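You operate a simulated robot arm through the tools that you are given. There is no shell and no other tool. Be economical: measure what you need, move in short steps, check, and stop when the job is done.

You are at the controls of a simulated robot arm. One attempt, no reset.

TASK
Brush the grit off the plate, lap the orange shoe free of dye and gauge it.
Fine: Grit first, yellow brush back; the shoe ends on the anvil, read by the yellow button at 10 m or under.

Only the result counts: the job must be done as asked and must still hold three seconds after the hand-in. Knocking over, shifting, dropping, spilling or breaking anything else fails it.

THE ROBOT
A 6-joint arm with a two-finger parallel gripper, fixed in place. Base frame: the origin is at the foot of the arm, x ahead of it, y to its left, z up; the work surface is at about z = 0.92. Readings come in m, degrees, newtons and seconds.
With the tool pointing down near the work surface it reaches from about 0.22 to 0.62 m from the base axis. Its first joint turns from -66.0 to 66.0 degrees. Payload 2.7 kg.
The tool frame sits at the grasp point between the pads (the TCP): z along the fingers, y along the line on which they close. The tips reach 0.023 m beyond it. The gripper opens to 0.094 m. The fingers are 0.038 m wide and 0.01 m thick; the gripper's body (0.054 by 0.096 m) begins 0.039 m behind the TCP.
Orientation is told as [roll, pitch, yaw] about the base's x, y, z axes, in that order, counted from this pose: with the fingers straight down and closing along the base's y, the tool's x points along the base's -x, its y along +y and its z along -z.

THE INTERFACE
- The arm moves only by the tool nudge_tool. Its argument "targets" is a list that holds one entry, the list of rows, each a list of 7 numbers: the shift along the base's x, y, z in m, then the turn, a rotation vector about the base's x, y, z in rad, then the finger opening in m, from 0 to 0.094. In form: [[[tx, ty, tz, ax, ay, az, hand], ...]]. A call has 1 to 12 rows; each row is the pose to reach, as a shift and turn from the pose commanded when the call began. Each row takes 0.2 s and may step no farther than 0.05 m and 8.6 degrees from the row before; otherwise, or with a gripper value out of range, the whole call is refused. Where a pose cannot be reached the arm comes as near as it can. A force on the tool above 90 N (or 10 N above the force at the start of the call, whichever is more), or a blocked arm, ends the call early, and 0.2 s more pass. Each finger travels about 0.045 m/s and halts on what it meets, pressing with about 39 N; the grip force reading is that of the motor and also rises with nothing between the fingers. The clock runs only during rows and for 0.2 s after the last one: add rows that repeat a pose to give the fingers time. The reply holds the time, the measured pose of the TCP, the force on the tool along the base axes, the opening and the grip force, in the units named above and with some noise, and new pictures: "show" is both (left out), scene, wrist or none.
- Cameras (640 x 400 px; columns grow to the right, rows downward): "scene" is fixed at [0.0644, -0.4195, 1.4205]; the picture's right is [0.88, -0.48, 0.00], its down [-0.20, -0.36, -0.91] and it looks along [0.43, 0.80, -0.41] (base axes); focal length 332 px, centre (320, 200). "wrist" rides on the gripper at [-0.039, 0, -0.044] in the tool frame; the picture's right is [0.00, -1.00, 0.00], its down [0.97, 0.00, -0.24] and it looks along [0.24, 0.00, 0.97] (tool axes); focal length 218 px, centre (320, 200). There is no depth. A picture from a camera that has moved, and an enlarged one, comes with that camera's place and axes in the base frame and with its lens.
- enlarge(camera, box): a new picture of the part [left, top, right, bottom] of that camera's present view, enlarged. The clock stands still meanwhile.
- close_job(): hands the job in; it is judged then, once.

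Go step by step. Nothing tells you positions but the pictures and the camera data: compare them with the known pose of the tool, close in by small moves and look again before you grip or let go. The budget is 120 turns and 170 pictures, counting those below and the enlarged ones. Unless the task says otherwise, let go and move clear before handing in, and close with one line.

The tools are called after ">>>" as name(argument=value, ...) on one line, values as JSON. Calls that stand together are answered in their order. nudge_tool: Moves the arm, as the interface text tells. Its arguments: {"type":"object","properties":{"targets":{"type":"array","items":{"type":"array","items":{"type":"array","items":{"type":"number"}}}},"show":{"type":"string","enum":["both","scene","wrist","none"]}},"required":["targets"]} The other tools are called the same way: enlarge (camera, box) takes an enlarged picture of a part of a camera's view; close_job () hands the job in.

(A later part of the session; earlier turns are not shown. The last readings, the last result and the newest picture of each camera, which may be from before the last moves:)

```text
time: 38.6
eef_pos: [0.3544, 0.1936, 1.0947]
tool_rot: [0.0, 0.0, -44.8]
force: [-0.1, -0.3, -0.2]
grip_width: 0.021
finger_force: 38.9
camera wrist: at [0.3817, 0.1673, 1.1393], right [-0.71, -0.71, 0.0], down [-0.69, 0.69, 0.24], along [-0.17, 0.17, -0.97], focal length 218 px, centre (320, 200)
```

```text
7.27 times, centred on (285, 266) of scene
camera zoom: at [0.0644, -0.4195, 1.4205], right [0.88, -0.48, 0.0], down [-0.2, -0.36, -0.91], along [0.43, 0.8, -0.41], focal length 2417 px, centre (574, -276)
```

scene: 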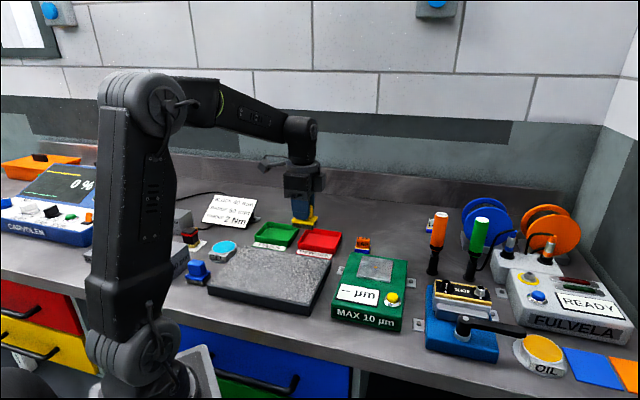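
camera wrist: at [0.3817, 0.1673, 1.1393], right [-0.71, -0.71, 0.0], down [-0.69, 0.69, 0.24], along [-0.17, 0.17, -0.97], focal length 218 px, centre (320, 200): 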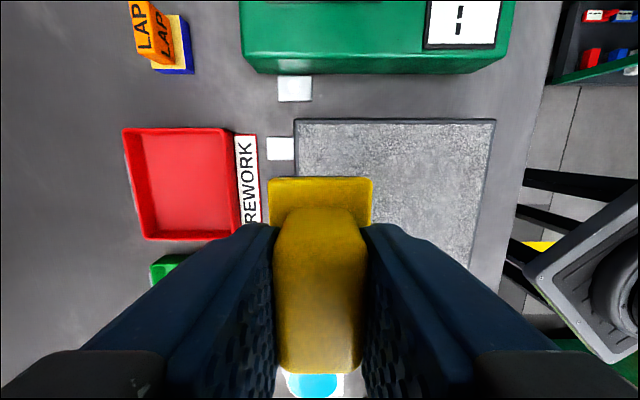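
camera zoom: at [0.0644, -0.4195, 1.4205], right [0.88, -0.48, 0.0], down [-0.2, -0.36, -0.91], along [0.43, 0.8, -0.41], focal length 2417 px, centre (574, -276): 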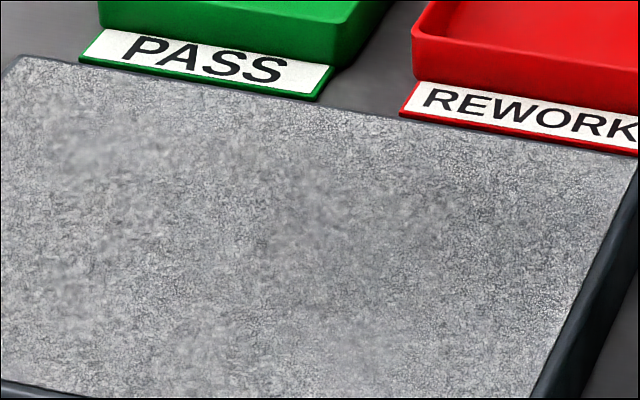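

A faint haze remains on the right-centre. I'll re-sweep two lanes there to be sure.

>>> nudge_tool(targets=[[[0, 0.004, -0.04, 0, 0, 0, 0.0], [0, 0.004, -0.08, 0, 0, 0, 0.0], [0, 0.004, -0.0975, 0, 0, 0, 0.0], [0, 0.004, -0.0975, 0, 0, 0, 0.0], [-0.014, -0.01, -0.0975, 0, 0, 0, 0.0], [-0.028, -0.024, -0.0975, 0, 0, 0, 0.0], [-0.042, -0.038, -0.0975, 0, 0, 0, 0.0], [-0.056, -0.052, -0.0975, 0, 0, 0, 0.0], [-0.07, -0.066, -0.0975, 0, 0, 0, 0.0], [-0.084, -0.08, -0.0975, 0, 0, 0, 0.0], [-0.098, -0.094, -0.0975, 0, 0, 0, 0.0], [-0.106, -0.102, -0.0975, 0, 0, 0, 0.0]]], show="none")

>>> nudge_tool(targets=[[[0, 0, 0.02, 0, 0, 0, 0.0], [0.026, 0.042, 0.02, 0, 0, 0, 0.0], [0.052, 0.084, 0.02, 0, 0, 0, 0.0], [0.078, 0.134, 0.01, 0, 0, 0, 0.0]]], show="none")

```text
time: 41.2
eef_pos: [0.2487, 0.094, 0.9995]
tool_rot: [0.1, 0.0, -44.9]
force: [0.2, -0.1, -0.2]
grip_width: 0.0213
finger_force: 39.2
```

```text
refused: row 4 steps farther than a row can; nothing moved
```

Force was nil there, so that stroke was probably too high. I'll repeat it lower.

>>> nudge_tool(targets=[[[0, 0, 0.02, 0, 0, 0, 0.0], [0.035, 0.035, 0.02, 0, 0, 0, 0.0], [0.07, 0.07, 0.02, 0, 0, 0, 0.0], [0.104, 0.104, 0.01, 0, 0, 0, 0.0], [0.104, 0.104, -0.0025, 0, 0, 0, 0.0], [0.104, 0.104, -0.0025, 0, 0, 0, 0.0]]], show="none")

```text
time: 42.6
eef_pos: [0.3551, 0.1966, 0.9976]
tool_rot: [0.4, -0.1, -45.0]
force: [-4.9, -4.2, 25.4]
grip_width: 0.0212
finger_force: 39.1
```

>>> nudge_tool(targets=[[[-0.01, -0.01, 0, 0, 0, 0, 0.0], [-0.02, -0.02, 0, 0, 0, 0, 0.0], [-0.03, -0.03, 0, 0, 0, 0, 0.0], [-0.04, -0.04, 0, 0, 0, 0, 0.0], [-0.05, -0.05, 0, 0, 0, 0, 0.0], [-0.06, -0.06, 0, 0, 0, 0, 0.0], [-0.07, -0.07, 0, 0, 0, 0, 0.0], [-0.08, -0.08, 0, 0, 0, 0, 0.0], [-0.09, -0.09, 0, 0, 0, 0, 0.0], [-0.1, -0.1, 0, 0, 0, 0, 0.0], [-0.106, -0.106, 0, 0, 0, 0, 0.0]]], show="none")

>>> nudge_tool(targets=[[[0, 0, 0.02, 0, 0, 0, 0.0], [0.019, 0.034, 0.02, 0, 0, 0, 0.0], [0.038, 0.068, 0.02, 0, 0, 0, 0.0], [0.057, 0.1, 0.02, 0, 0, 0, 0.0], [0.076, 0.132, 0.01, 0, 0, 0, 0.0], [0.076, 0.132, 0, 0, 0, 0, 0.0], [0.076, 0.132, 0, 0, 0, 0, 0.0]]], show="none")

>>> nudge_tool(targets=[[[-0.01, -0.01, 0, 0, 0, 0, 0.0], [-0.02, -0.02, 0, 0, 0, 0, 0.0], [-0.03, -0.03, 0, 0, 0, 0, 0.0], [-0.04, -0.04, 0, 0, 0, 0, 0.0], [-0.05, -0.05, 0, 0, 0, 0, 0.0], [-0.06, -0.06, 0, 0, 0, 0, 0.0], [-0.07, -0.07, 0, 0, 0, 0, 0.0], [-0.08, -0.08, 0, 0, 0, 0, 0.0], [-0.09, -0.09, 0, 0, 0, 0, 0.0], [-0.1, -0.1, 0, 0, 0, 0, 0.0], [-0.106, -0.106, 0, 0, 0, 0, 0.0]]], show="none")

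>>> nudge_tool(targets=[[[0, 0, 0.03, 0, 0, 0, 0.0], [0.03, 0, 0.06, 0, 0, 0, 0.0], [0.07, 0, 0.08, 0, 0, 0, 0.0], [0.11, 0, 0.1, 0, 0, 0, 0.0], [0.15, 0, 0.12, 0, 0, 0, 0.0], [0.19, 0.01, 0.13, 0, 0, 0, 0.0], [0.23, 0.01, 0.13, 0, 0, 0, 0.0], [0.23, 0.01, 0.13, 0, 0, 0, 0.0]]])

>>> enlarge(camera="scene", box=[190, 200, 350, 320])

```text
time: 45.0
eef_pos: [0.2489, 0.0917, 0.9979]
tool_rot: [0.3, -0.1, -44.8]
force: [4.9, 4.7, 19.0]
grip_width: 0.0213
finger_force: 39.3
```

```text
time: 46.6
eef_pos: [0.3237, 0.2241, 0.998]
tool_rot: [0.2, 0.0, -44.9]
force: [-1.7, 0.3, 2.7]
grip_width: 0.0209
finger_force: 39.4
```

```text
time: 49.0
eef_pos: [0.2198, 0.1182, 0.9961]
tool_rot: [0.3, -0.1, -44.9]
force: [3.3, 3.8, 9.1]
grip_width: 0.0212
finger_force: 39.4
```

```text
time: 50.8
eef_pos: [0.446, 0.1266, 1.1265]
tool_rot: [0.0, -0.1, -44.9]
force: [-0.1, -0.7, -0.6]
grip_width: 0.0213
finger_force: 38.6
camera wrist: at [0.4743, 0.101, 1.1711], right [-0.71, -0.71, 0.0], down [-0.69, 0.69, 0.24], along [-0.17, 0.17, -0.97], focal length 218 px, centre (320, 200)
```

scene: 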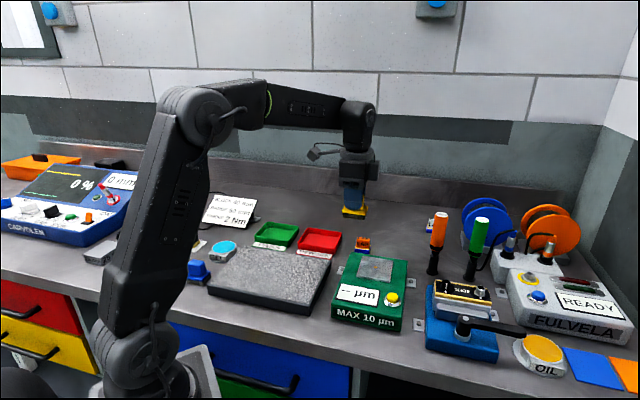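
wrist: 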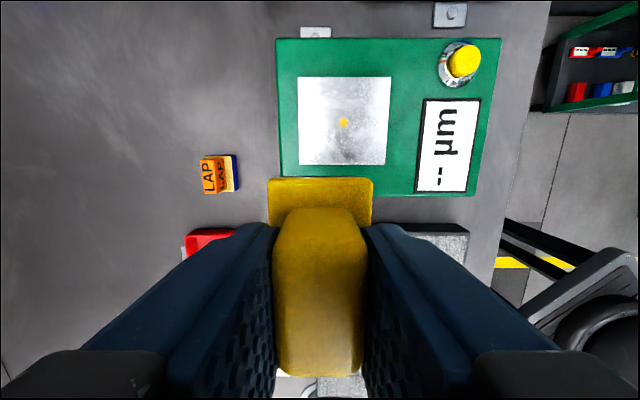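

```text
3.33 times, centred on (270, 260) of scene
camera zoom: at [0.0644, -0.4195, 1.4205], right [0.88, -0.48, 0.0], down [-0.2, -0.36, -0.91], along [0.43, 0.8, -0.41], focal length 1108 px, centre (487, 0)
```

zoom: 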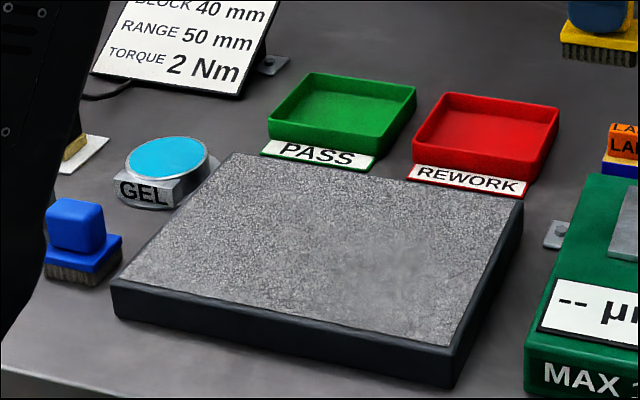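

The plate looks nearly uniform now. One closer comparison of the right-front area.

>>> enlarge(camera="scene", box=[265, 245, 325, 285])

>>> enlarge(camera="scene", box=[215, 245, 275, 285])

```text
10.00 times, centred on (295, 265) of scene
camera zoom: at [0.0644, -0.4195, 1.4205], right [0.88, -0.48, 0.0], down [-0.2, -0.36, -0.91], along [0.43, 0.8, -0.41], focal length 3323 px, centre (570, -450)
```

zoom: 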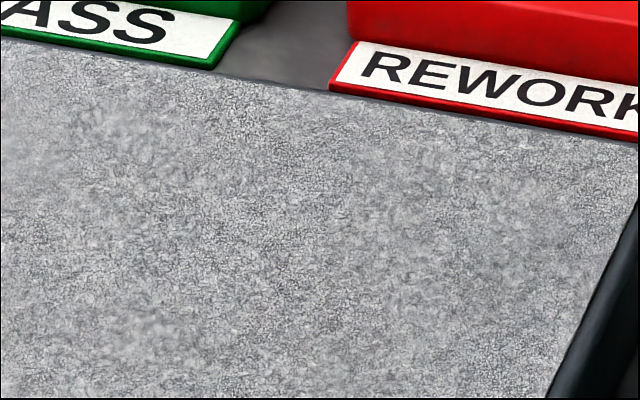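

```text
10.00 times, centred on (245, 265) of scene
camera zoom: at [0.0644, -0.4195, 1.4205], right [0.88, -0.48, 0.0], down [-0.2, -0.36, -0.91], along [0.43, 0.8, -0.41], focal length 3323 px, centre (1070, -450)
```

zoom: 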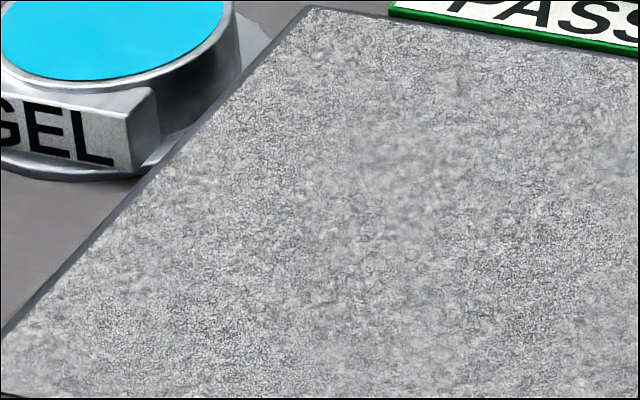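

The plate is clean. I'll return the brush to its spot at (0.5924, 0.1362), stopping just above the table.

>>> nudge_tool(targets=[[[0.037, 0.002, 0, 0, 0, 0, 0.0], [0.074, 0.005, 0, 0, 0, 0, 0.0], [0.11, 0.008, 0, 0, 0, 0, 0.0], [0.1464, 0.0096, -0.02, 0, 0, 0, 0.0], [0.1464, 0.0096, -0.06, 0, 0, 0, 0.0], [0.1464, 0.0096, -0.1, 0, 0, 0, 0.0], [0.1464, 0.0096, -0.13, 0, 0, 0, 0.0], [0.1464, 0.0096, -0.145, 0, 0, 0, 0.0], [0.1464, 0.0096, -0.15, 0, 0, 0, 0.0], [0.1464, 0.0096, -0.15, 0, 0, 0, 0.0]]])

>>> enlarge(camera="scene", box=[345, 200, 435, 270])

```text
time: 53.0
eef_pos: [0.5915, 0.1368, 0.9768]
tool_rot: [0.2, 0.0, -45.0]
force: [0.6, 0.4, -0.6]
grip_width: 0.0213
finger_force: 39.0
out of reach, approached as far as the arm can: row 4
camera wrist: at [0.6205, 0.1112, 1.0214], right [-0.71, -0.71, 0.0], down [-0.69, 0.69, 0.24], along [-0.17, 0.17, -0.97], focal length 218 px, centre (320, 200)
```

scene: 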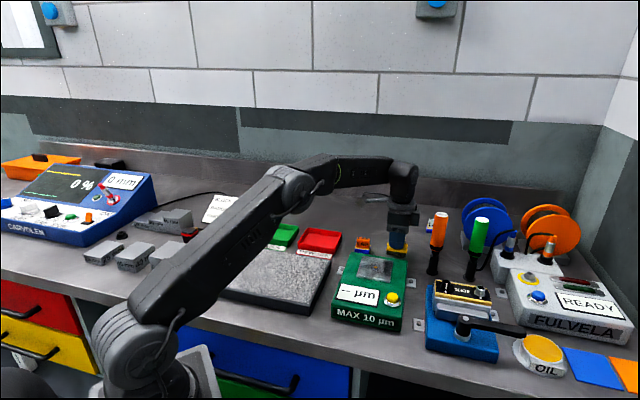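
wrist: 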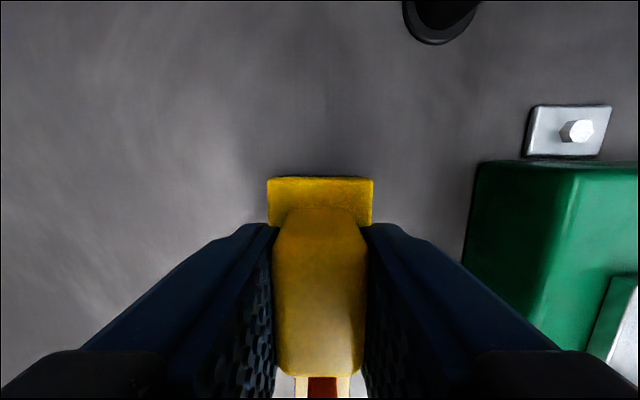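

```text
5.71 times, centred on (390, 235) of scene
camera zoom: at [0.0644, -0.4195, 1.4205], right [0.88, -0.48, 0.0], down [-0.2, -0.36, -0.91], along [0.43, 0.8, -0.41], focal length 1899 px, centre (-80, 0)
```

zoom: 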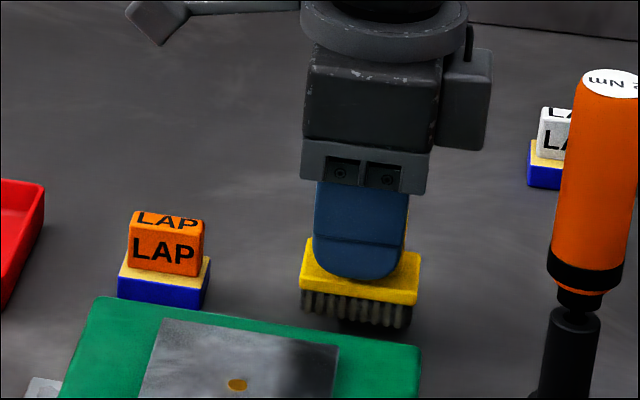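

The brush is over its place, several mm up. Lowering to contact.

>>> nudge_tool(targets=[[[0.0005, -0.0005, -0.002, 0, 0, 0, 0.0], [0.0005, -0.0005, -0.004, 0, 0, 0, 0.0], [0.0005, -0.0005, -0.004, 0, 0, 0, 0.0]]], show="none")

```text
time: 53.8
eef_pos: [0.5927, 0.1372, 0.9726]
tool_rot: [0.1, 0.0, -44.9]
force: [-0.8, 0.0, 0.5]
grip_width: 0.0213
finger_force: 38.5
```

>>> nudge_tool(targets=[[[0, -0.0008, -0.001, 0, 0, 0, 0.0], [0, -0.0008, -0.002, 0, 0, 0, 0.0], [0, -0.0008, -0.002, 0, 0, 0, 0.0]]], show="none")

```text
time: 54.6
eef_pos: [0.5952, 0.1357, 0.9709]
tool_rot: [0.2, -0.1, -44.9]
force: [-0.3, -0.1, -0.4]
grip_width: 0.0213
finger_force: 39.0
```

>>> nudge_tool(targets=[[[-0.001, 0, -0.001, 0, 0, 0, 0.0], [-0.001, 0, -0.001, 0, 0, 0, 0.0]]], show="none")

>>> nudge_tool(targets=[[[0, 0, -0.0008, 0, 0, 0, 0.0], [0, 0, -0.0008, 0, 0, 0, 0.0]]], show="none")

```text
time: 55.2
eef_pos: [0.5926, 0.1353, 0.9698]
tool_rot: [0.1, 0.0, -44.9]
force: [-1.0, 0.4, -0.9]
grip_width: 0.0214
finger_force: 38.7
```

```text
time: 55.8
eef_pos: [0.5933, 0.1363, 0.9681]
tool_rot: [0.1, 0.1, -45.0]
force: [-0.6, -0.6, 0.4]
grip_width: 0.0211
finger_force: 38.2
```

Still no contact (the brush slid up a little in the grip). Continuing down.

>>> nudge_tool(targets=[[[0, 0, -0.001, 0, 0, 0, 0.0], [0, 0, -0.001, 0, 0, 0, 0.0]]], show="none")

>>> nudge_tool(targets=[[[0, 0, -0.0008, 0, 0, 0, 0.0], [0, 0, -0.0008, 0, 0, 0, 0.0]]])

>>> enlarge(camera="scene", box=[345, 200, 435, 270])

```text
time: 56.4
eef_pos: [0.5937, 0.1359, 0.9682]
tool_rot: [0.1, 0.0, -44.9]
force: [0.1, -0.7, -0.1]
grip_width: 0.0211
finger_force: 39.1
```

```text
time: 57.0
eef_pos: [0.5935, 0.1355, 0.9661]
tool_rot: [0.1, 0.0, -44.9]
force: [0.0, -0.7, -1.3]
grip_width: 0.0212
finger_force: 39.1
camera wrist: at [0.6214, 0.1098, 1.0112], right [-0.71, -0.71, 0.0], down [-0.69, 0.69, 0.24], along [-0.17, 0.17, -0.97], focal length 218 px, centre (320, 200)
```

scene: 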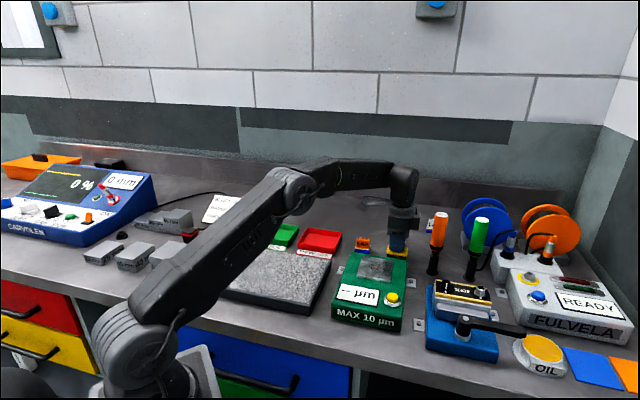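
wrist: 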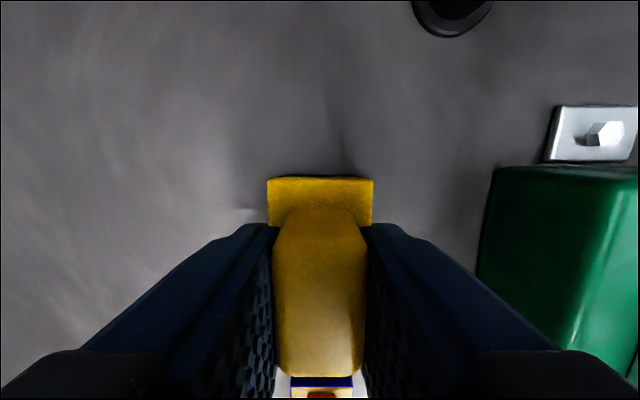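

```text
5.71 times, centred on (390, 235) of scene
camera zoom: at [0.0644, -0.4195, 1.4205], right [0.88, -0.48, 0.0], down [-0.2, -0.36, -0.91], along [0.43, 0.8, -0.41], focal length 1899 px, centre (-80, 0)
```

zoom: 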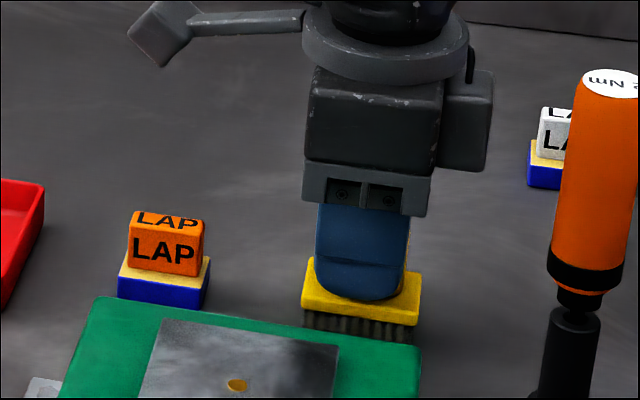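

Its height now matches the original picture; one more small step, then release.

>>> nudge_tool(targets=[[[-0.0008, 0, -0.0007, 0, 0, 0, 0.0], [-0.0008, 0, -0.0007, 0, 0, 0, 0.0]]], show="none")

```text
time: 57.6
eef_pos: [0.5936, 0.1358, 0.9667]
tool_rot: [0.3, -0.1, -44.9]
force: [0.7, -0.9, -1.0]
grip_width: 0.0212
finger_force: 39.2
```

>>> nudge_tool(targets=[[[0, 0, -0.0008, 0, 0, 0, 0.0], [0, 0, -0.0008, 0, 0, 0, 0.0]]], show="none")

```text
time: 58.2
eef_pos: [0.5926, 0.1361, 0.9648]
tool_rot: [0.2, -0.1, -44.9]
force: [0.7, 1.1, 2.4]
grip_width: 0.0212
finger_force: 38.9
```

Light contact (2.4 N). Releasing to 0.05 and rising.

>>> nudge_tool(targets=[[[0, 0, 0, 0, 0, 0, 0.05], [0, 0, 0, 0, 0, 0, 0.05], [0, 0, 0, 0, 0, 0, 0.05], [0, 0, 0.03, 0, 0, 0, 0.05], [0, 0, 0.07, 0, 0, 0, 0.05], [0, 0, 0.1, 0, 0, 0, 0.05], [-0.02, 0.02, 0.1, 0, 0, 0, 0.05], [-0.02, 0.02, 0.1, 0, 0, 0, 0.05]]])

>>> enlarge(camera="scene", box=[345, 225, 415, 270])

```text
time: 60.0
eef_pos: [0.571, 0.1562, 1.0648]
tool_rot: [0.1, 0.0, -45.0]
force: [0.5, -1.6, 0.7]
grip_width: 0.0502
finger_force: 0.1
camera wrist: at [0.5989, 0.1301, 1.1105], right [-0.71, -0.71, 0.0], down [-0.69, 0.69, 0.24], along [-0.17, 0.17, -0.97], focal length 218 px, centre (320, 200)
```

scene: 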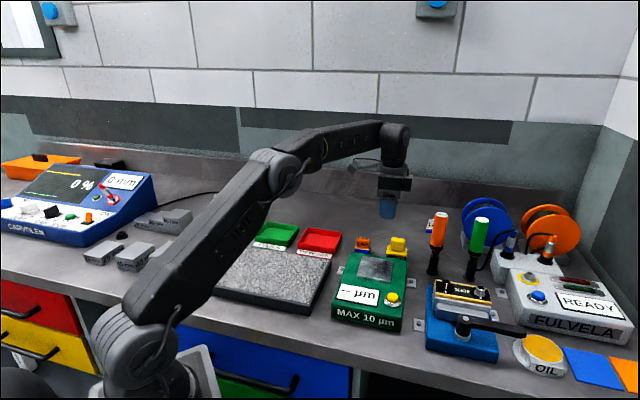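
wrist: 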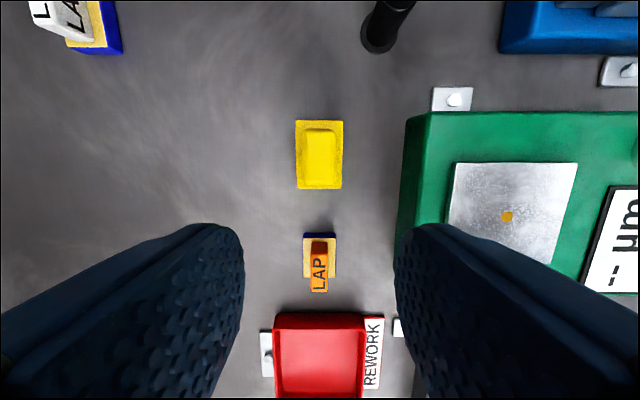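

```text
8.89 times, centred on (380, 248) of scene
camera zoom: at [0.0644, -0.4195, 1.4205], right [0.88, -0.48, 0.0], down [-0.2, -0.36, -0.91], along [0.43, 0.8, -0.41], focal length 2954 px, centre (-213, -222)
```

zoom: 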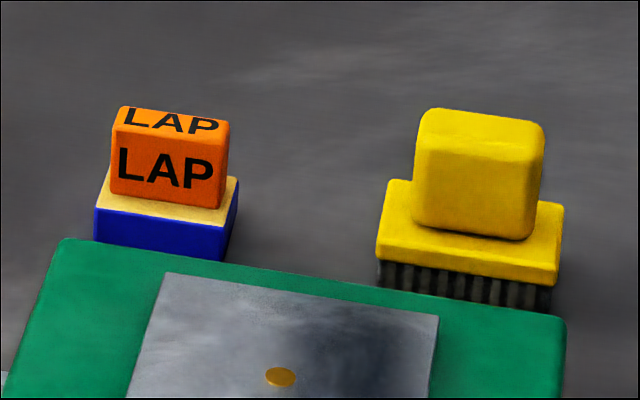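

The brush is back in place. The shoe handle is at about (0.532, 0.197), same orientation. Moving above it and descending part way.

>>> nudge_tool(targets=[[[-0.02, 0.02, 0, 0, 0, 0, 0.05], [-0.039, 0.0408, -0.01, 0, 0, 0, 0.05], [-0.039, 0.0408, -0.05, 0, 0, 0, 0.05], [-0.039, 0.0408, -0.07, 0, 0, 0, 0.05], [-0.039, 0.0408, -0.07, 0, 0, 0, 0.05]]])

>>> enlarge(camera="scene", box=[325, 200, 415, 270])

```text
time: 61.2
eef_pos: [0.5333, 0.1951, 0.9954]
tool_rot: [0.2, 0.0, -44.9]
force: [-0.6, 0.0, 0.1]
grip_width: 0.05
finger_force: 0.1
camera wrist: at [0.5612, 0.1686, 1.0383], right [-0.71, -0.71, 0.0], down [-0.69, 0.69, 0.24], along [-0.17, 0.17, -0.97], focal length 218 px, centre (320, 200)
```

scene: 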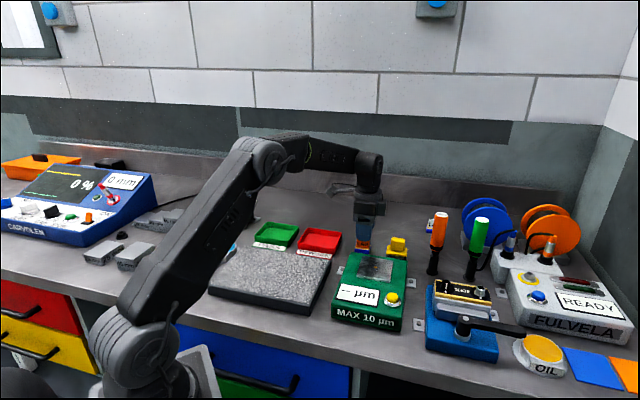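
wrist: 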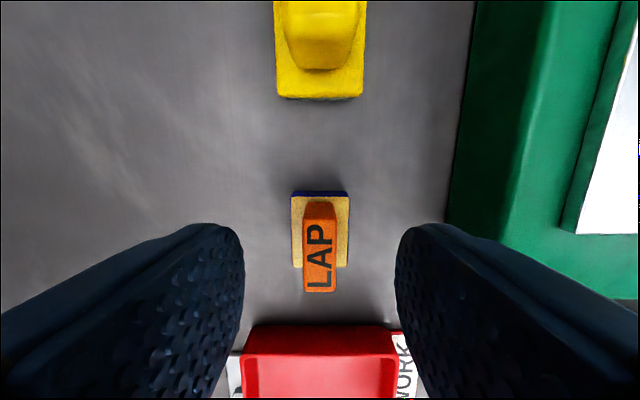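

```text
5.71 times, centred on (370, 235) of scene
camera zoom: at [0.0644, -0.4195, 1.4205], right [0.88, -0.48, 0.0], down [-0.2, -0.36, -0.91], along [0.43, 0.8, -0.41], focal length 1899 px, centre (34, 0)
```

zoom: 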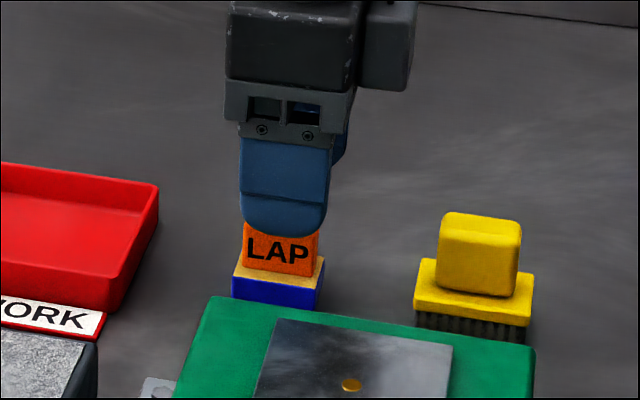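

The handle is centred. Descending to just above the shoe's base, then gripping.

>>> nudge_tool(targets=[[[0, 0, -0.015, 0, 0, 0, 0.05], [0, 0, -0.026, 0, 0, 0, 0.05], [0, 0, -0.026, 0, 0, 0, 0.0], [0, 0, -0.026, 0, 0, 0, 0.0], [0, 0, -0.026, 0, 0, 0, 0.0], [0, 0, -0.026, 0, 0, 0, 0.0], [0, 0, -0.026, 0, 0, 0, 0.0]]])

>>> enlarge(camera="scene", box=[325, 200, 415, 270])

```text
time: 62.8
eef_pos: [0.5334, 0.1959, 0.969]
tool_rot: [0.0, 0.0, -44.9]
force: [0.6, -0.1, 0.4]
grip_width: 0.0128
finger_force: 38.8
camera wrist: at [0.5616, 0.1693, 1.0137], right [-0.71, -0.71, 0.0], down [-0.69, 0.69, 0.24], along [-0.17, 0.17, -0.97], focal length 218 px, centre (320, 200)
```

scene: 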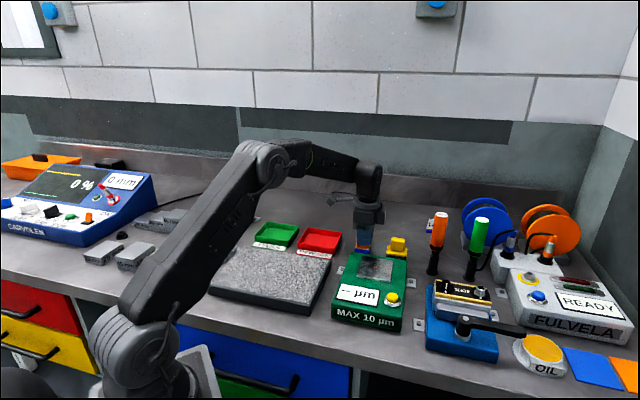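
wrist: 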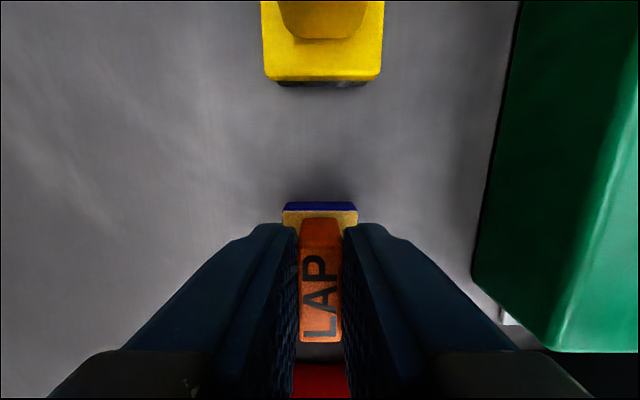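

```text
5.71 times, centred on (370, 235) of scene
camera zoom: at [0.0644, -0.4195, 1.4205], right [0.88, -0.48, 0.0], down [-0.2, -0.36, -0.91], along [0.43, 0.8, -0.41], focal length 1899 px, centre (34, 0)
```

zoom: 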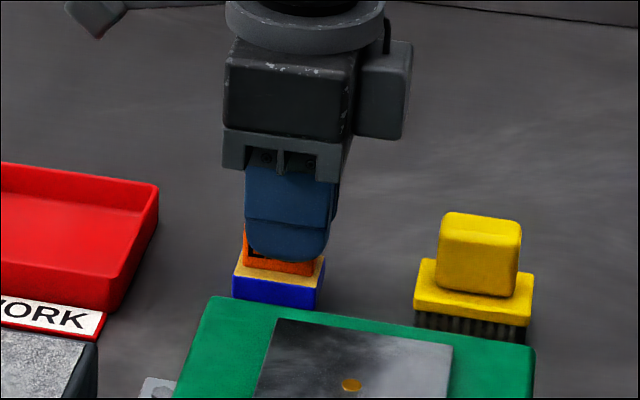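

The shoe is held. Lifting and carrying it over the plate.

>>> nudge_tool(targets=[[[0, 0, 0.04, 0, 0, 0, 0.0], [0, 0, 0.085, 0, 0, 0, 0.0], [-0.04, 0, 0.1, 0, 0, 0, 0.0], [-0.08, 0, 0.1, 0, 0, 0, 0.0], [-0.12, 0, 0.1, 0, 0, 0, 0.0], [-0.16, -0.003, 0.1, 0, 0, 0, 0.0], [-0.2, -0.006, 0.1, 0, 0, 0, 0.0], [-0.24, -0.006, 0.1, 0, 0, 0, 0.0], [-0.264, -0.006, 0.07, 0, 0, 0, 0.0], [-0.264, -0.006, 0.036, 0, 0, 0, 0.0], [-0.264, -0.006, 0.036, 0, 0, 0, 0.0]]])

>>> enlarge(camera="scene", box=[190, 200, 350, 320])

```text
time: 65.2
eef_pos: [0.2678, 0.1929, 1.0043]
tool_rot: [0.1, 0.0, -44.9]
force: [0.0, 0.6, 0.3]
grip_width: 0.0126
finger_force: 40.2
camera wrist: at [0.296, 0.1671, 1.0493], right [-0.71, -0.71, 0.0], down [-0.69, 0.69, 0.24], along [-0.17, 0.17, -0.97], focal length 218 px, centre (320, 200)
```

scene: 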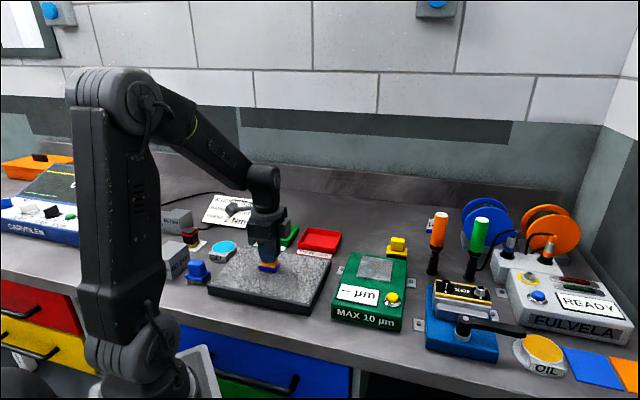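
wrist: 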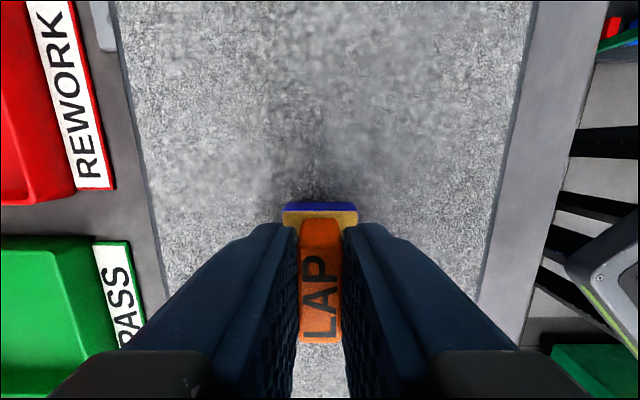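

```text
3.33 times, centred on (270, 260) of scene
camera zoom: at [0.0644, -0.4195, 1.4205], right [0.88, -0.48, 0.0], down [-0.2, -0.36, -0.91], along [0.43, 0.8, -0.41], focal length 1108 px, centre (487, 0)
```

zoom: 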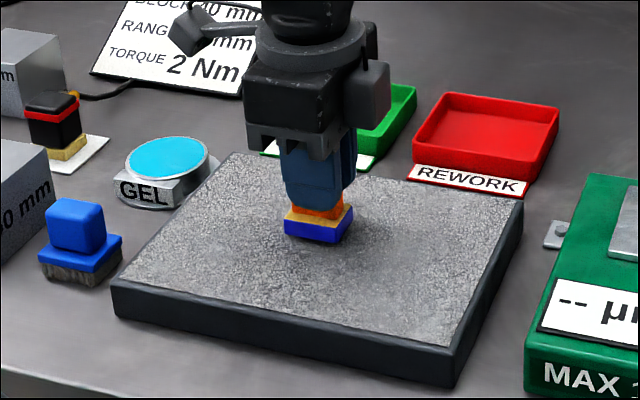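

Now a gentle probe down to contact.

>>> nudge_tool(targets=[[[0, 0, -0.002, 0, 0, 0, 0.0], [0, 0, -0.004, 0, 0, 0, 0.0], [0, 0, -0.004, 0, 0, 0, 0.0]]], show="none")

>>> nudge_tool(targets=[[[0, 0, -0.001, 0, 0, 0, 0.0], [0, 0, -0.001, 0, 0, 0, 0.0]]], show="none")

```text
time: 66.0
eef_pos: [0.2682, 0.1923, 1.0016]
tool_rot: [0.1, 0.0, -44.9]
force: [0.2, 0.3, -1.4]
grip_width: 0.0128
finger_force: 38.7
```

```text
time: 66.6
eef_pos: [0.2686, 0.1916, 0.999]
tool_rot: [0.2, 0.0, -44.9]
force: [0.4, -0.6, -0.6]
grip_width: 0.0125
finger_force: 39.5
```

>>> nudge_tool(targets=[[[0, 0, -0.001, 0, 0, 0, 0.0], [0, 0, -0.001, 0, 0, 0, 0.0]]], show="none")

>>> nudge_tool(targets=[[[0, 0, -0.001, 0, 0, 0, 0.0], [0, 0, -0.001, 0, 0, 0, 0.0]]], show="none")

```text
time: 67.2
eef_pos: [0.2686, 0.1913, 0.9995]
tool_rot: [0.1, -0.1, -44.9]
force: [0.7, 0.0, -0.3]
grip_width: 0.0127
finger_force: 39.5
```

```text
time: 67.8
eef_pos: [0.2684, 0.1907, 0.9993]
tool_rot: [0.2, 0.0, -45.0]
force: [-3.2, 1.3, 12.5]
grip_width: 0.0129
finger_force: 38.6
```

Contact at 12.5 N. Lapping with even strokes along the plate's long axis.

>>> nudge_tool(targets=[[[-0.0177, 0.0177, -0.0003, 0, 0, 0, 0.0], [-0.0354, 0.0354, -0.0003, 0, 0, 0, 0.0], [-0.0177, 0.0177, -0.0003, 0, 0, 0, 0.0], [0, 0, -0.0003, 0, 0, 0, 0.0], [0.0177, -0.0177, -0.0003, 0, 0, 0, 0.0], [0.0354, -0.0354, -0.0003, 0, 0, 0, 0.0], [0.0177, -0.0177, -0.0003, 0, 0, 0, 0.0], [0, 0, -0.0003, 0, 0, 0, 0.0], [-0.0177, 0.0177, -0.0003, 0, 0, 0, 0.0], [-0.0354, 0.0354, -0.0003, 0, 0, 0, 0.0], [-0.0177, 0.0177, -0.0003, 0, 0, 0, 0.0], [0, 0, -0.0003, 0, 0, 0, 0.0]]])

>>> enlarge(camera="scene", box=[230, 225, 310, 280])

```text
time: 70.4
eef_pos: [0.2683, 0.1914, 0.9977]
tool_rot: [0.2, 0.0, -44.9]
force: [-7.3, 7.1, 27.1]
grip_width: 0.0127
finger_force: 38.8
camera wrist: at [0.2965, 0.1655, 1.0429], right [-0.71, -0.71, 0.0], down [-0.69, 0.68, 0.24], along [-0.17, 0.17, -0.97], focal length 218 px, centre (320, 200)
```

scene: 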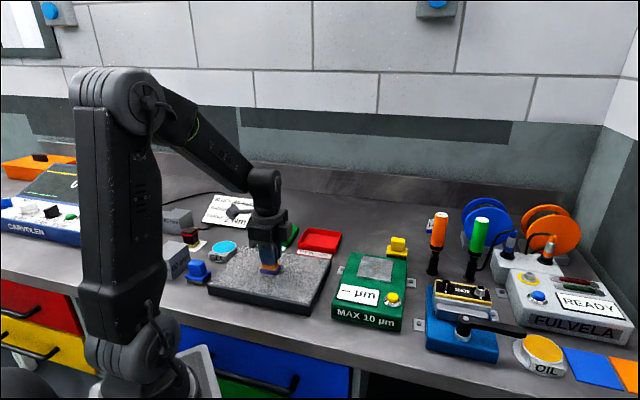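
wrist: 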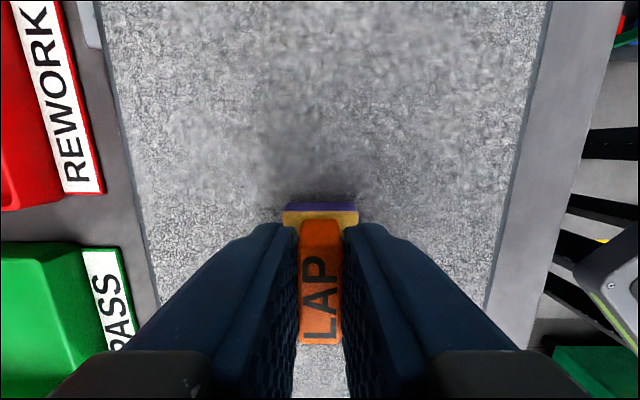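

```text
7.27 times, centred on (270, 252) of scene
camera zoom: at [0.064, -0.4194, 1.4205], right [0.88, -0.48, 0.0], down [-0.2, -0.36, -0.91], along [0.43, 0.8, -0.41], focal length 2417 px, centre (684, -182)
```

zoom: 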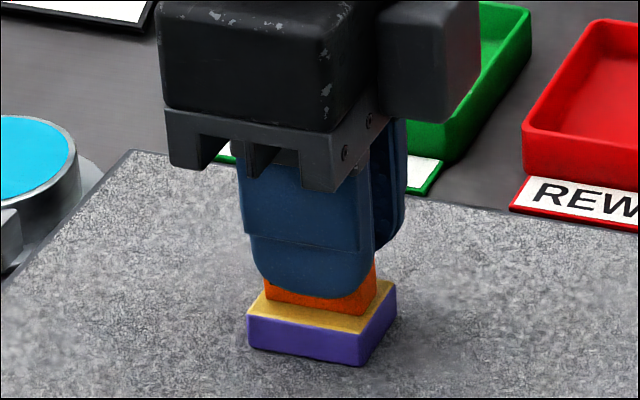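

The dye colour is fading from blue to purple, so lapping is working. Another set.

>>> nudge_tool(targets=[[[-0.0177, 0.0177, 0, 0, 0, 0, 0.0], [-0.0354, 0.0354, 0, 0, 0, 0, 0.0], [-0.0177, 0.0177, 0, 0, 0, 0, 0.0], [0, 0, 0, 0, 0, 0, 0.0], [0.0177, -0.0177, 0, 0, 0, 0, 0.0], [0.0354, -0.0354, 0, 0, 0, 0, 0.0], [0.0177, -0.0177, 0, 0, 0, 0, 0.0], [0, 0, 0, 0, 0, 0, 0.0], [-0.0177, 0.0177, 0, 0, 0, 0, 0.0], [-0.0354, 0.0354, 0, 0, 0, 0, 0.0], [-0.0177, 0.0177, 0, 0, 0, 0, 0.0], [0, 0, 0, 0, 0, 0, 0.0]]], show="none")

>>> enlarge(camera="scene", box=[230, 225, 310, 280])

```text
time: 73.0
eef_pos: [0.2678, 0.1912, 0.9981]
tool_rot: [-0.1, -0.1, -44.9]
force: [-4.6, 4.8, 18.1]
grip_width: 0.0128
finger_force: 39.3
```

```text
7.27 times, centred on (270, 252) of scene
camera zoom: at [0.0641, -0.4195, 1.4205], right [0.88, -0.48, 0.0], down [-0.2, -0.36, -0.91], along [0.43, 0.8, -0.41], focal length 2417 px, centre (684, -182)
```

zoom: 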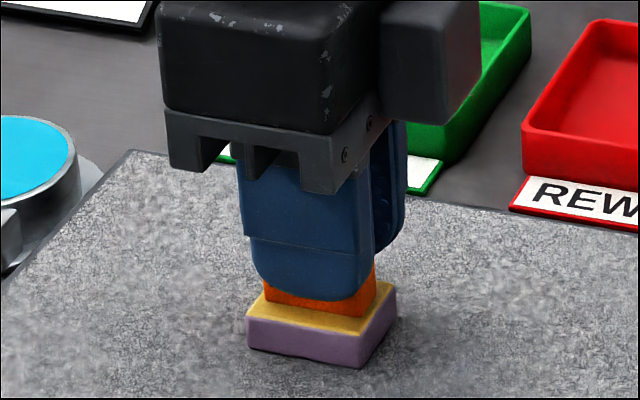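

It has faded to mauve. Another set.

>>> nudge_tool(targets=[[[-0.0177, 0.0177, 0, 0, 0, 0, 0.0], [-0.0354, 0.0354, 0, 0, 0, 0, 0.0], [-0.0177, 0.0177, 0, 0, 0, 0, 0.0], [0, 0, 0, 0, 0, 0, 0.0], [0.0177, -0.0177, 0, 0, 0, 0, 0.0], [0.0354, -0.0354, 0, 0, 0, 0, 0.0], [0.0177, -0.0177, 0, 0, 0, 0, 0.0], [0, 0, 0, 0, 0, 0, 0.0]]], show="none")

>>> enlarge(camera="scene", box=[230, 225, 310, 280])

```text
time: 74.8
eef_pos: [0.2697, 0.19, 0.998]
tool_rot: [0.0, -0.1, -45.0]
force: [0.6, -1.3, 1.0]
grip_width: 0.0127
finger_force: 38.9
```

```text
7.27 times, centred on (270, 252) of scene
camera zoom: at [0.0644, -0.4195, 1.4205], right [0.88, -0.48, 0.0], down [-0.2, -0.36, -0.91], along [0.43, 0.8, -0.41], focal length 2417 px, centre (684, -182)
```

zoom: 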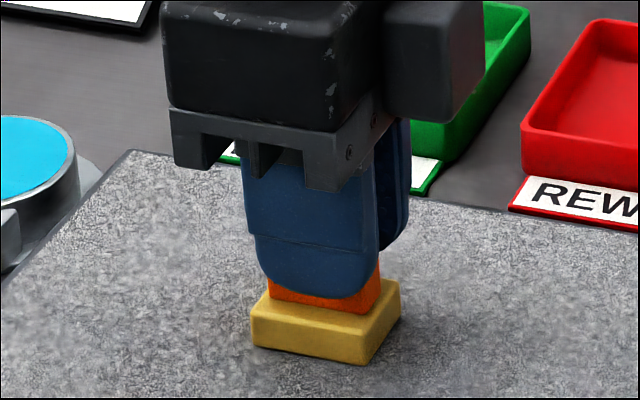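

The dye is fully gone; the block is plain yellow. The anvil dot is at about (0.474, 0.072), top z≈0.967. Lifting and carrying the shoe above the anvil.

>>> nudge_tool(targets=[[[0, 0, 0.04, 0, 0, 0, 0.0], [0.01, -0.005, 0.08, 0, 0, 0, 0.0], [0.05, -0.028, 0.09, 0, 0, 0, 0.0], [0.09, -0.051, 0.09, 0, 0, 0, 0.0], [0.13, -0.075, 0.09, 0, 0, 0, 0.0], [0.17, -0.098, 0.09, 0, 0, 0, 0.0], [0.2043, -0.118, 0.08, 0, 0, 0, 0.0], [0.2043, -0.118, 0.05, 0, 0, 0, 0.0], [0.2043, -0.118, 0.05, 0, 0, 0, 0.0]]])

>>> enlarge(camera="scene", box=[325, 215, 425, 340])

```text
time: 76.8
eef_pos: [0.474, 0.0726, 1.0497]
tool_rot: [0.1, 0.0, -44.9]
force: [0.4, -0.1, -0.5]
grip_width: 0.0127
finger_force: 38.4
camera wrist: at [0.5024, 0.0464, 1.0946], right [-0.71, -0.71, 0.0], down [-0.69, 0.69, 0.24], along [-0.17, 0.17, -0.97], focal length 218 px, centre (320, 200)
```

scene: 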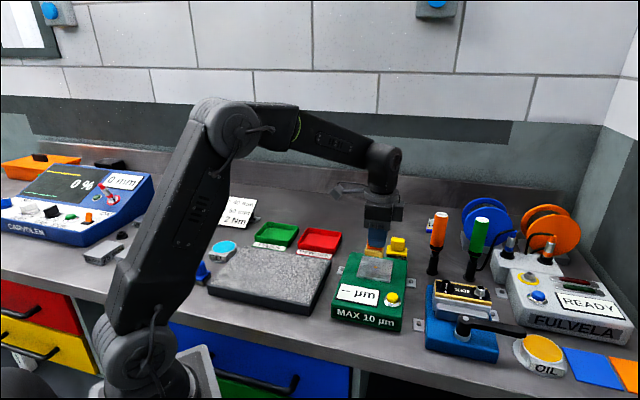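
wrist: 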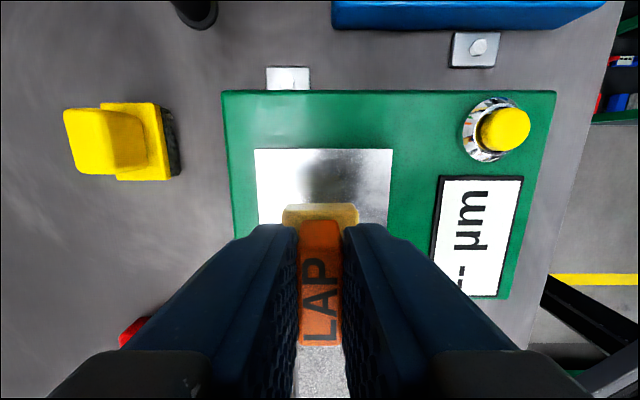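

```text
3.20 times, centred on (375, 278) of scene
camera zoom: at [0.0644, -0.4195, 1.4205], right [0.88, -0.48, 0.0], down [-0.2, -0.36, -0.91], along [0.43, 0.8, -0.41], focal length 1063 px, centre (144, -48)
```

zoom: 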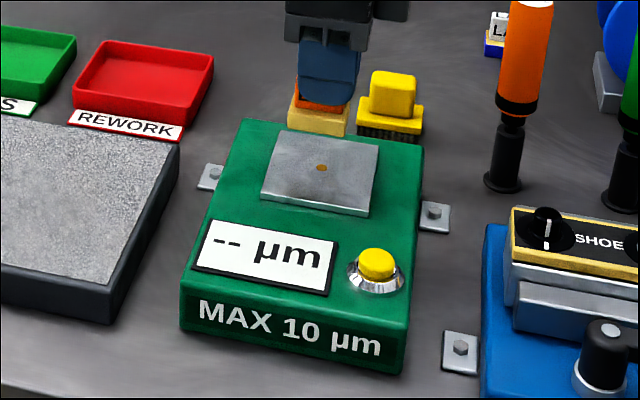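

The shoe is centred over the anvil. Lowering close.

>>> nudge_tool(targets=[[[0, 0, -0.015, 0, 0, 0, 0.0], [0, 0, -0.026, 0, 0, 0, 0.0], [0, 0, -0.026, 0, 0, 0, 0.0]]], show="none")

>>> enlarge(camera="scene", box=[335, 225, 415, 280])

```text
time: 77.6
eef_pos: [0.4729, 0.0729, 1.0226]
tool_rot: [0.1, -0.2, -44.9]
force: [0.1, -0.1, -1.2]
grip_width: 0.0125
finger_force: 39.0
```

```text
7.27 times, centred on (375, 252) of scene
camera zoom: at [0.0644, -0.4195, 1.4205], right [0.88, -0.48, 0.0], down [-0.2, -0.36, -0.91], along [0.43, 0.8, -0.41], focal length 2417 px, centre (-80, -182)
```

zoom: 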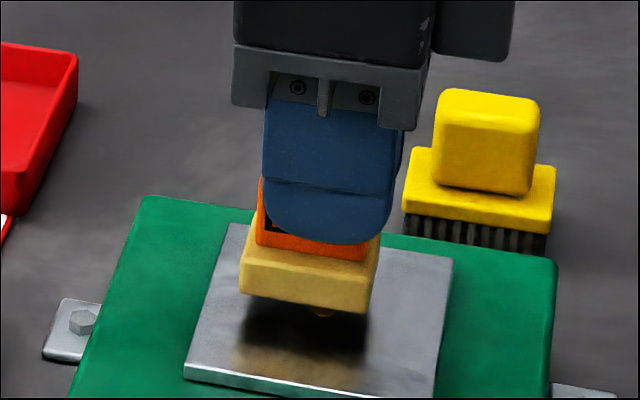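

>>> nudge_tool(targets=[[[0, 0, -0.002, 0, 0, 0, 0.0], [0, 0, -0.004, 0, 0, 0, 0.0], [0, 0, -0.004, 0, 0, 0, 0.0]]], show="none")

>>> nudge_tool(targets=[[[0, 0, -0.0015, 0, 0, 0, 0.0], [0, 0, -0.0015, 0, 0, 0, 0.0]]], show="none")

>>> enlarge(camera="scene", box=[335, 225, 415, 280])

```text
time: 78.4
eef_pos: [0.4736, 0.0725, 1.0175]
tool_rot: [0.0, -0.1, -44.9]
force: [-0.1, 0.5, -0.5]
grip_width: 0.0127
finger_force: 39.0
```

```text
time: 79.0
eef_pos: [0.4738, 0.0719, 1.0173]
tool_rot: [0.1, 0.1, -44.9]
force: [0.1, 0.3, -0.8]
grip_width: 0.0129
finger_force: 39.2
```

```text
7.27 times, centred on (375, 252) of scene
camera zoom: at [0.0644, -0.4195, 1.4205], right [0.88, -0.48, 0.0], down [-0.2, -0.36, -0.91], along [0.43, 0.8, -0.41], focal length 2417 px, centre (-80, -182)
```

zoom: 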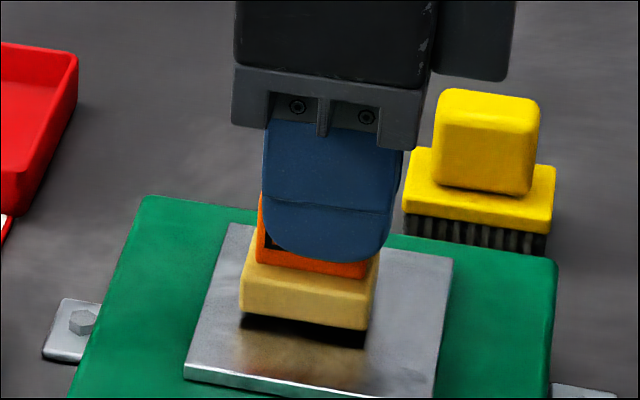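

Still a few mm above. Continuing down.

>>> nudge_tool(targets=[[[0, 0, -0.0015, 0, 0, 0, 0.0], [0, 0, -0.0015, 0, 0, 0, 0.0]]], show="none")

>>> nudge_tool(targets=[[[0, 0, -0.0015, 0, 0, 0, 0.0], [0, 0, -0.0015, 0, 0, 0, 0.0]]], show="none")

>>> enlarge(camera="scene", box=[335, 225, 415, 280])

```text
time: 79.6
eef_pos: [0.4749, 0.0725, 1.0151]
tool_rot: [0.2, -0.1, -44.9]
force: [-0.3, 0.0, -0.7]
grip_width: 0.0125
finger_force: 38.8
```

```text
time: 80.2
eef_pos: [0.4736, 0.0714, 1.0139]
tool_rot: [0.0, -0.1, -45.0]
force: [-1.3, -0.6, 4.3]
grip_width: 0.0128
finger_force: 38.9
```

```text
7.27 times, centred on (375, 252) of scene
camera zoom: at [0.0643, -0.4195, 1.4205], right [0.88, -0.48, 0.0], down [-0.2, -0.36, -0.91], along [0.43, 0.8, -0.41], focal length 2417 px, centre (-80, -182)
```

zoom: 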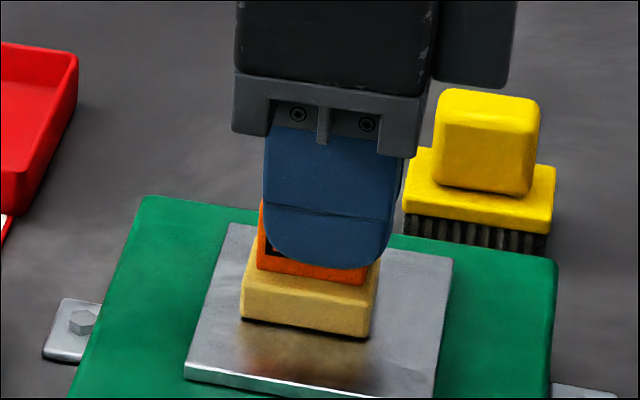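

Contact at 4 N with the shoe over the dot. Releasing gently and rising.

>>> nudge_tool(targets=[[[0, 0, 0, 0, 0, 0, 0.045], [0, 0, 0, 0, 0, 0, 0.045], [0, 0, 0, 0, 0, 0, 0.045], [0, 0, 0.03, 0, 0, 0, 0.045], [0, 0, 0.06, 0, 0, 0, 0.045], [0, 0, 0.06, 0, 0, 0, 0.045]]])

>>> enlarge(camera="scene", box=[325, 215, 425, 340])

```text
time: 81.6
eef_pos: [0.4743, 0.0731, 1.075]
tool_rot: [0.1, 0.0, -44.9]
force: [-0.4, -0.9, 0.4]
grip_width: 0.0449
finger_force: 0.1
camera wrist: at [0.5018, 0.0466, 1.1191], right [-0.71, -0.71, 0.0], down [-0.69, 0.69, 0.24], along [-0.17, 0.17, -0.97], focal length 218 px, centre (320, 200)
```

scene: 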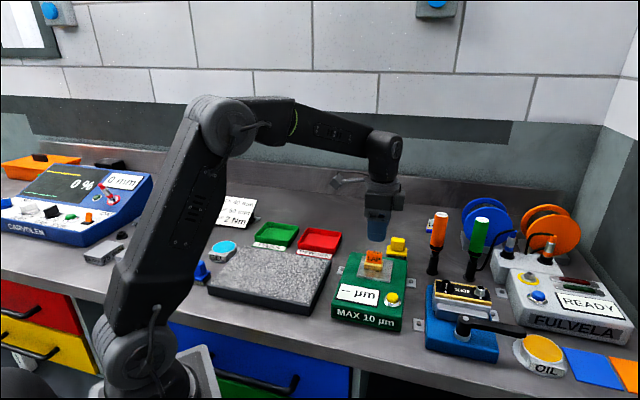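
wrist: 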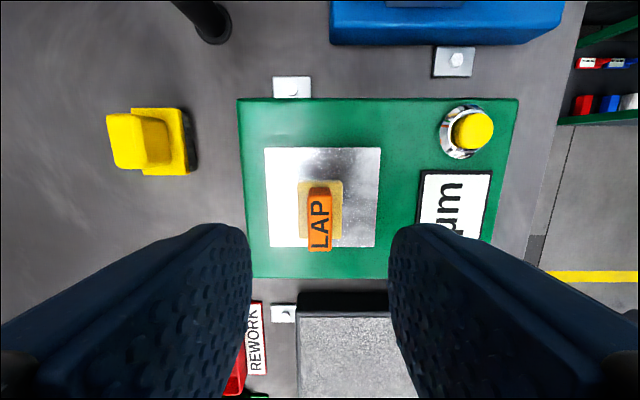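

```text
3.20 times, centred on (375, 278) of scene
camera zoom: at [0.0644, -0.4195, 1.4205], right [0.88, -0.48, 0.0], down [-0.2, -0.36, -0.91], along [0.43, 0.8, -0.41], focal length 1063 px, centre (144, -48)
```

zoom: 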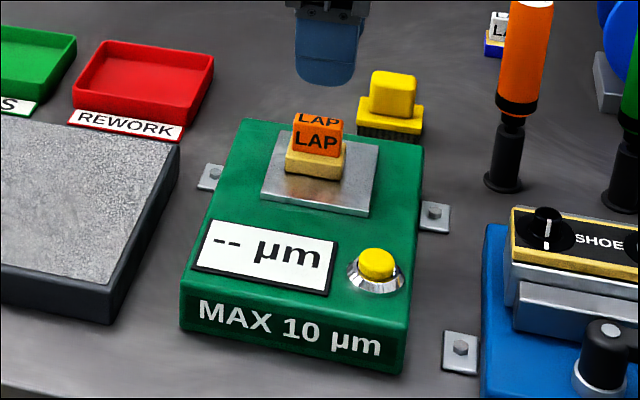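

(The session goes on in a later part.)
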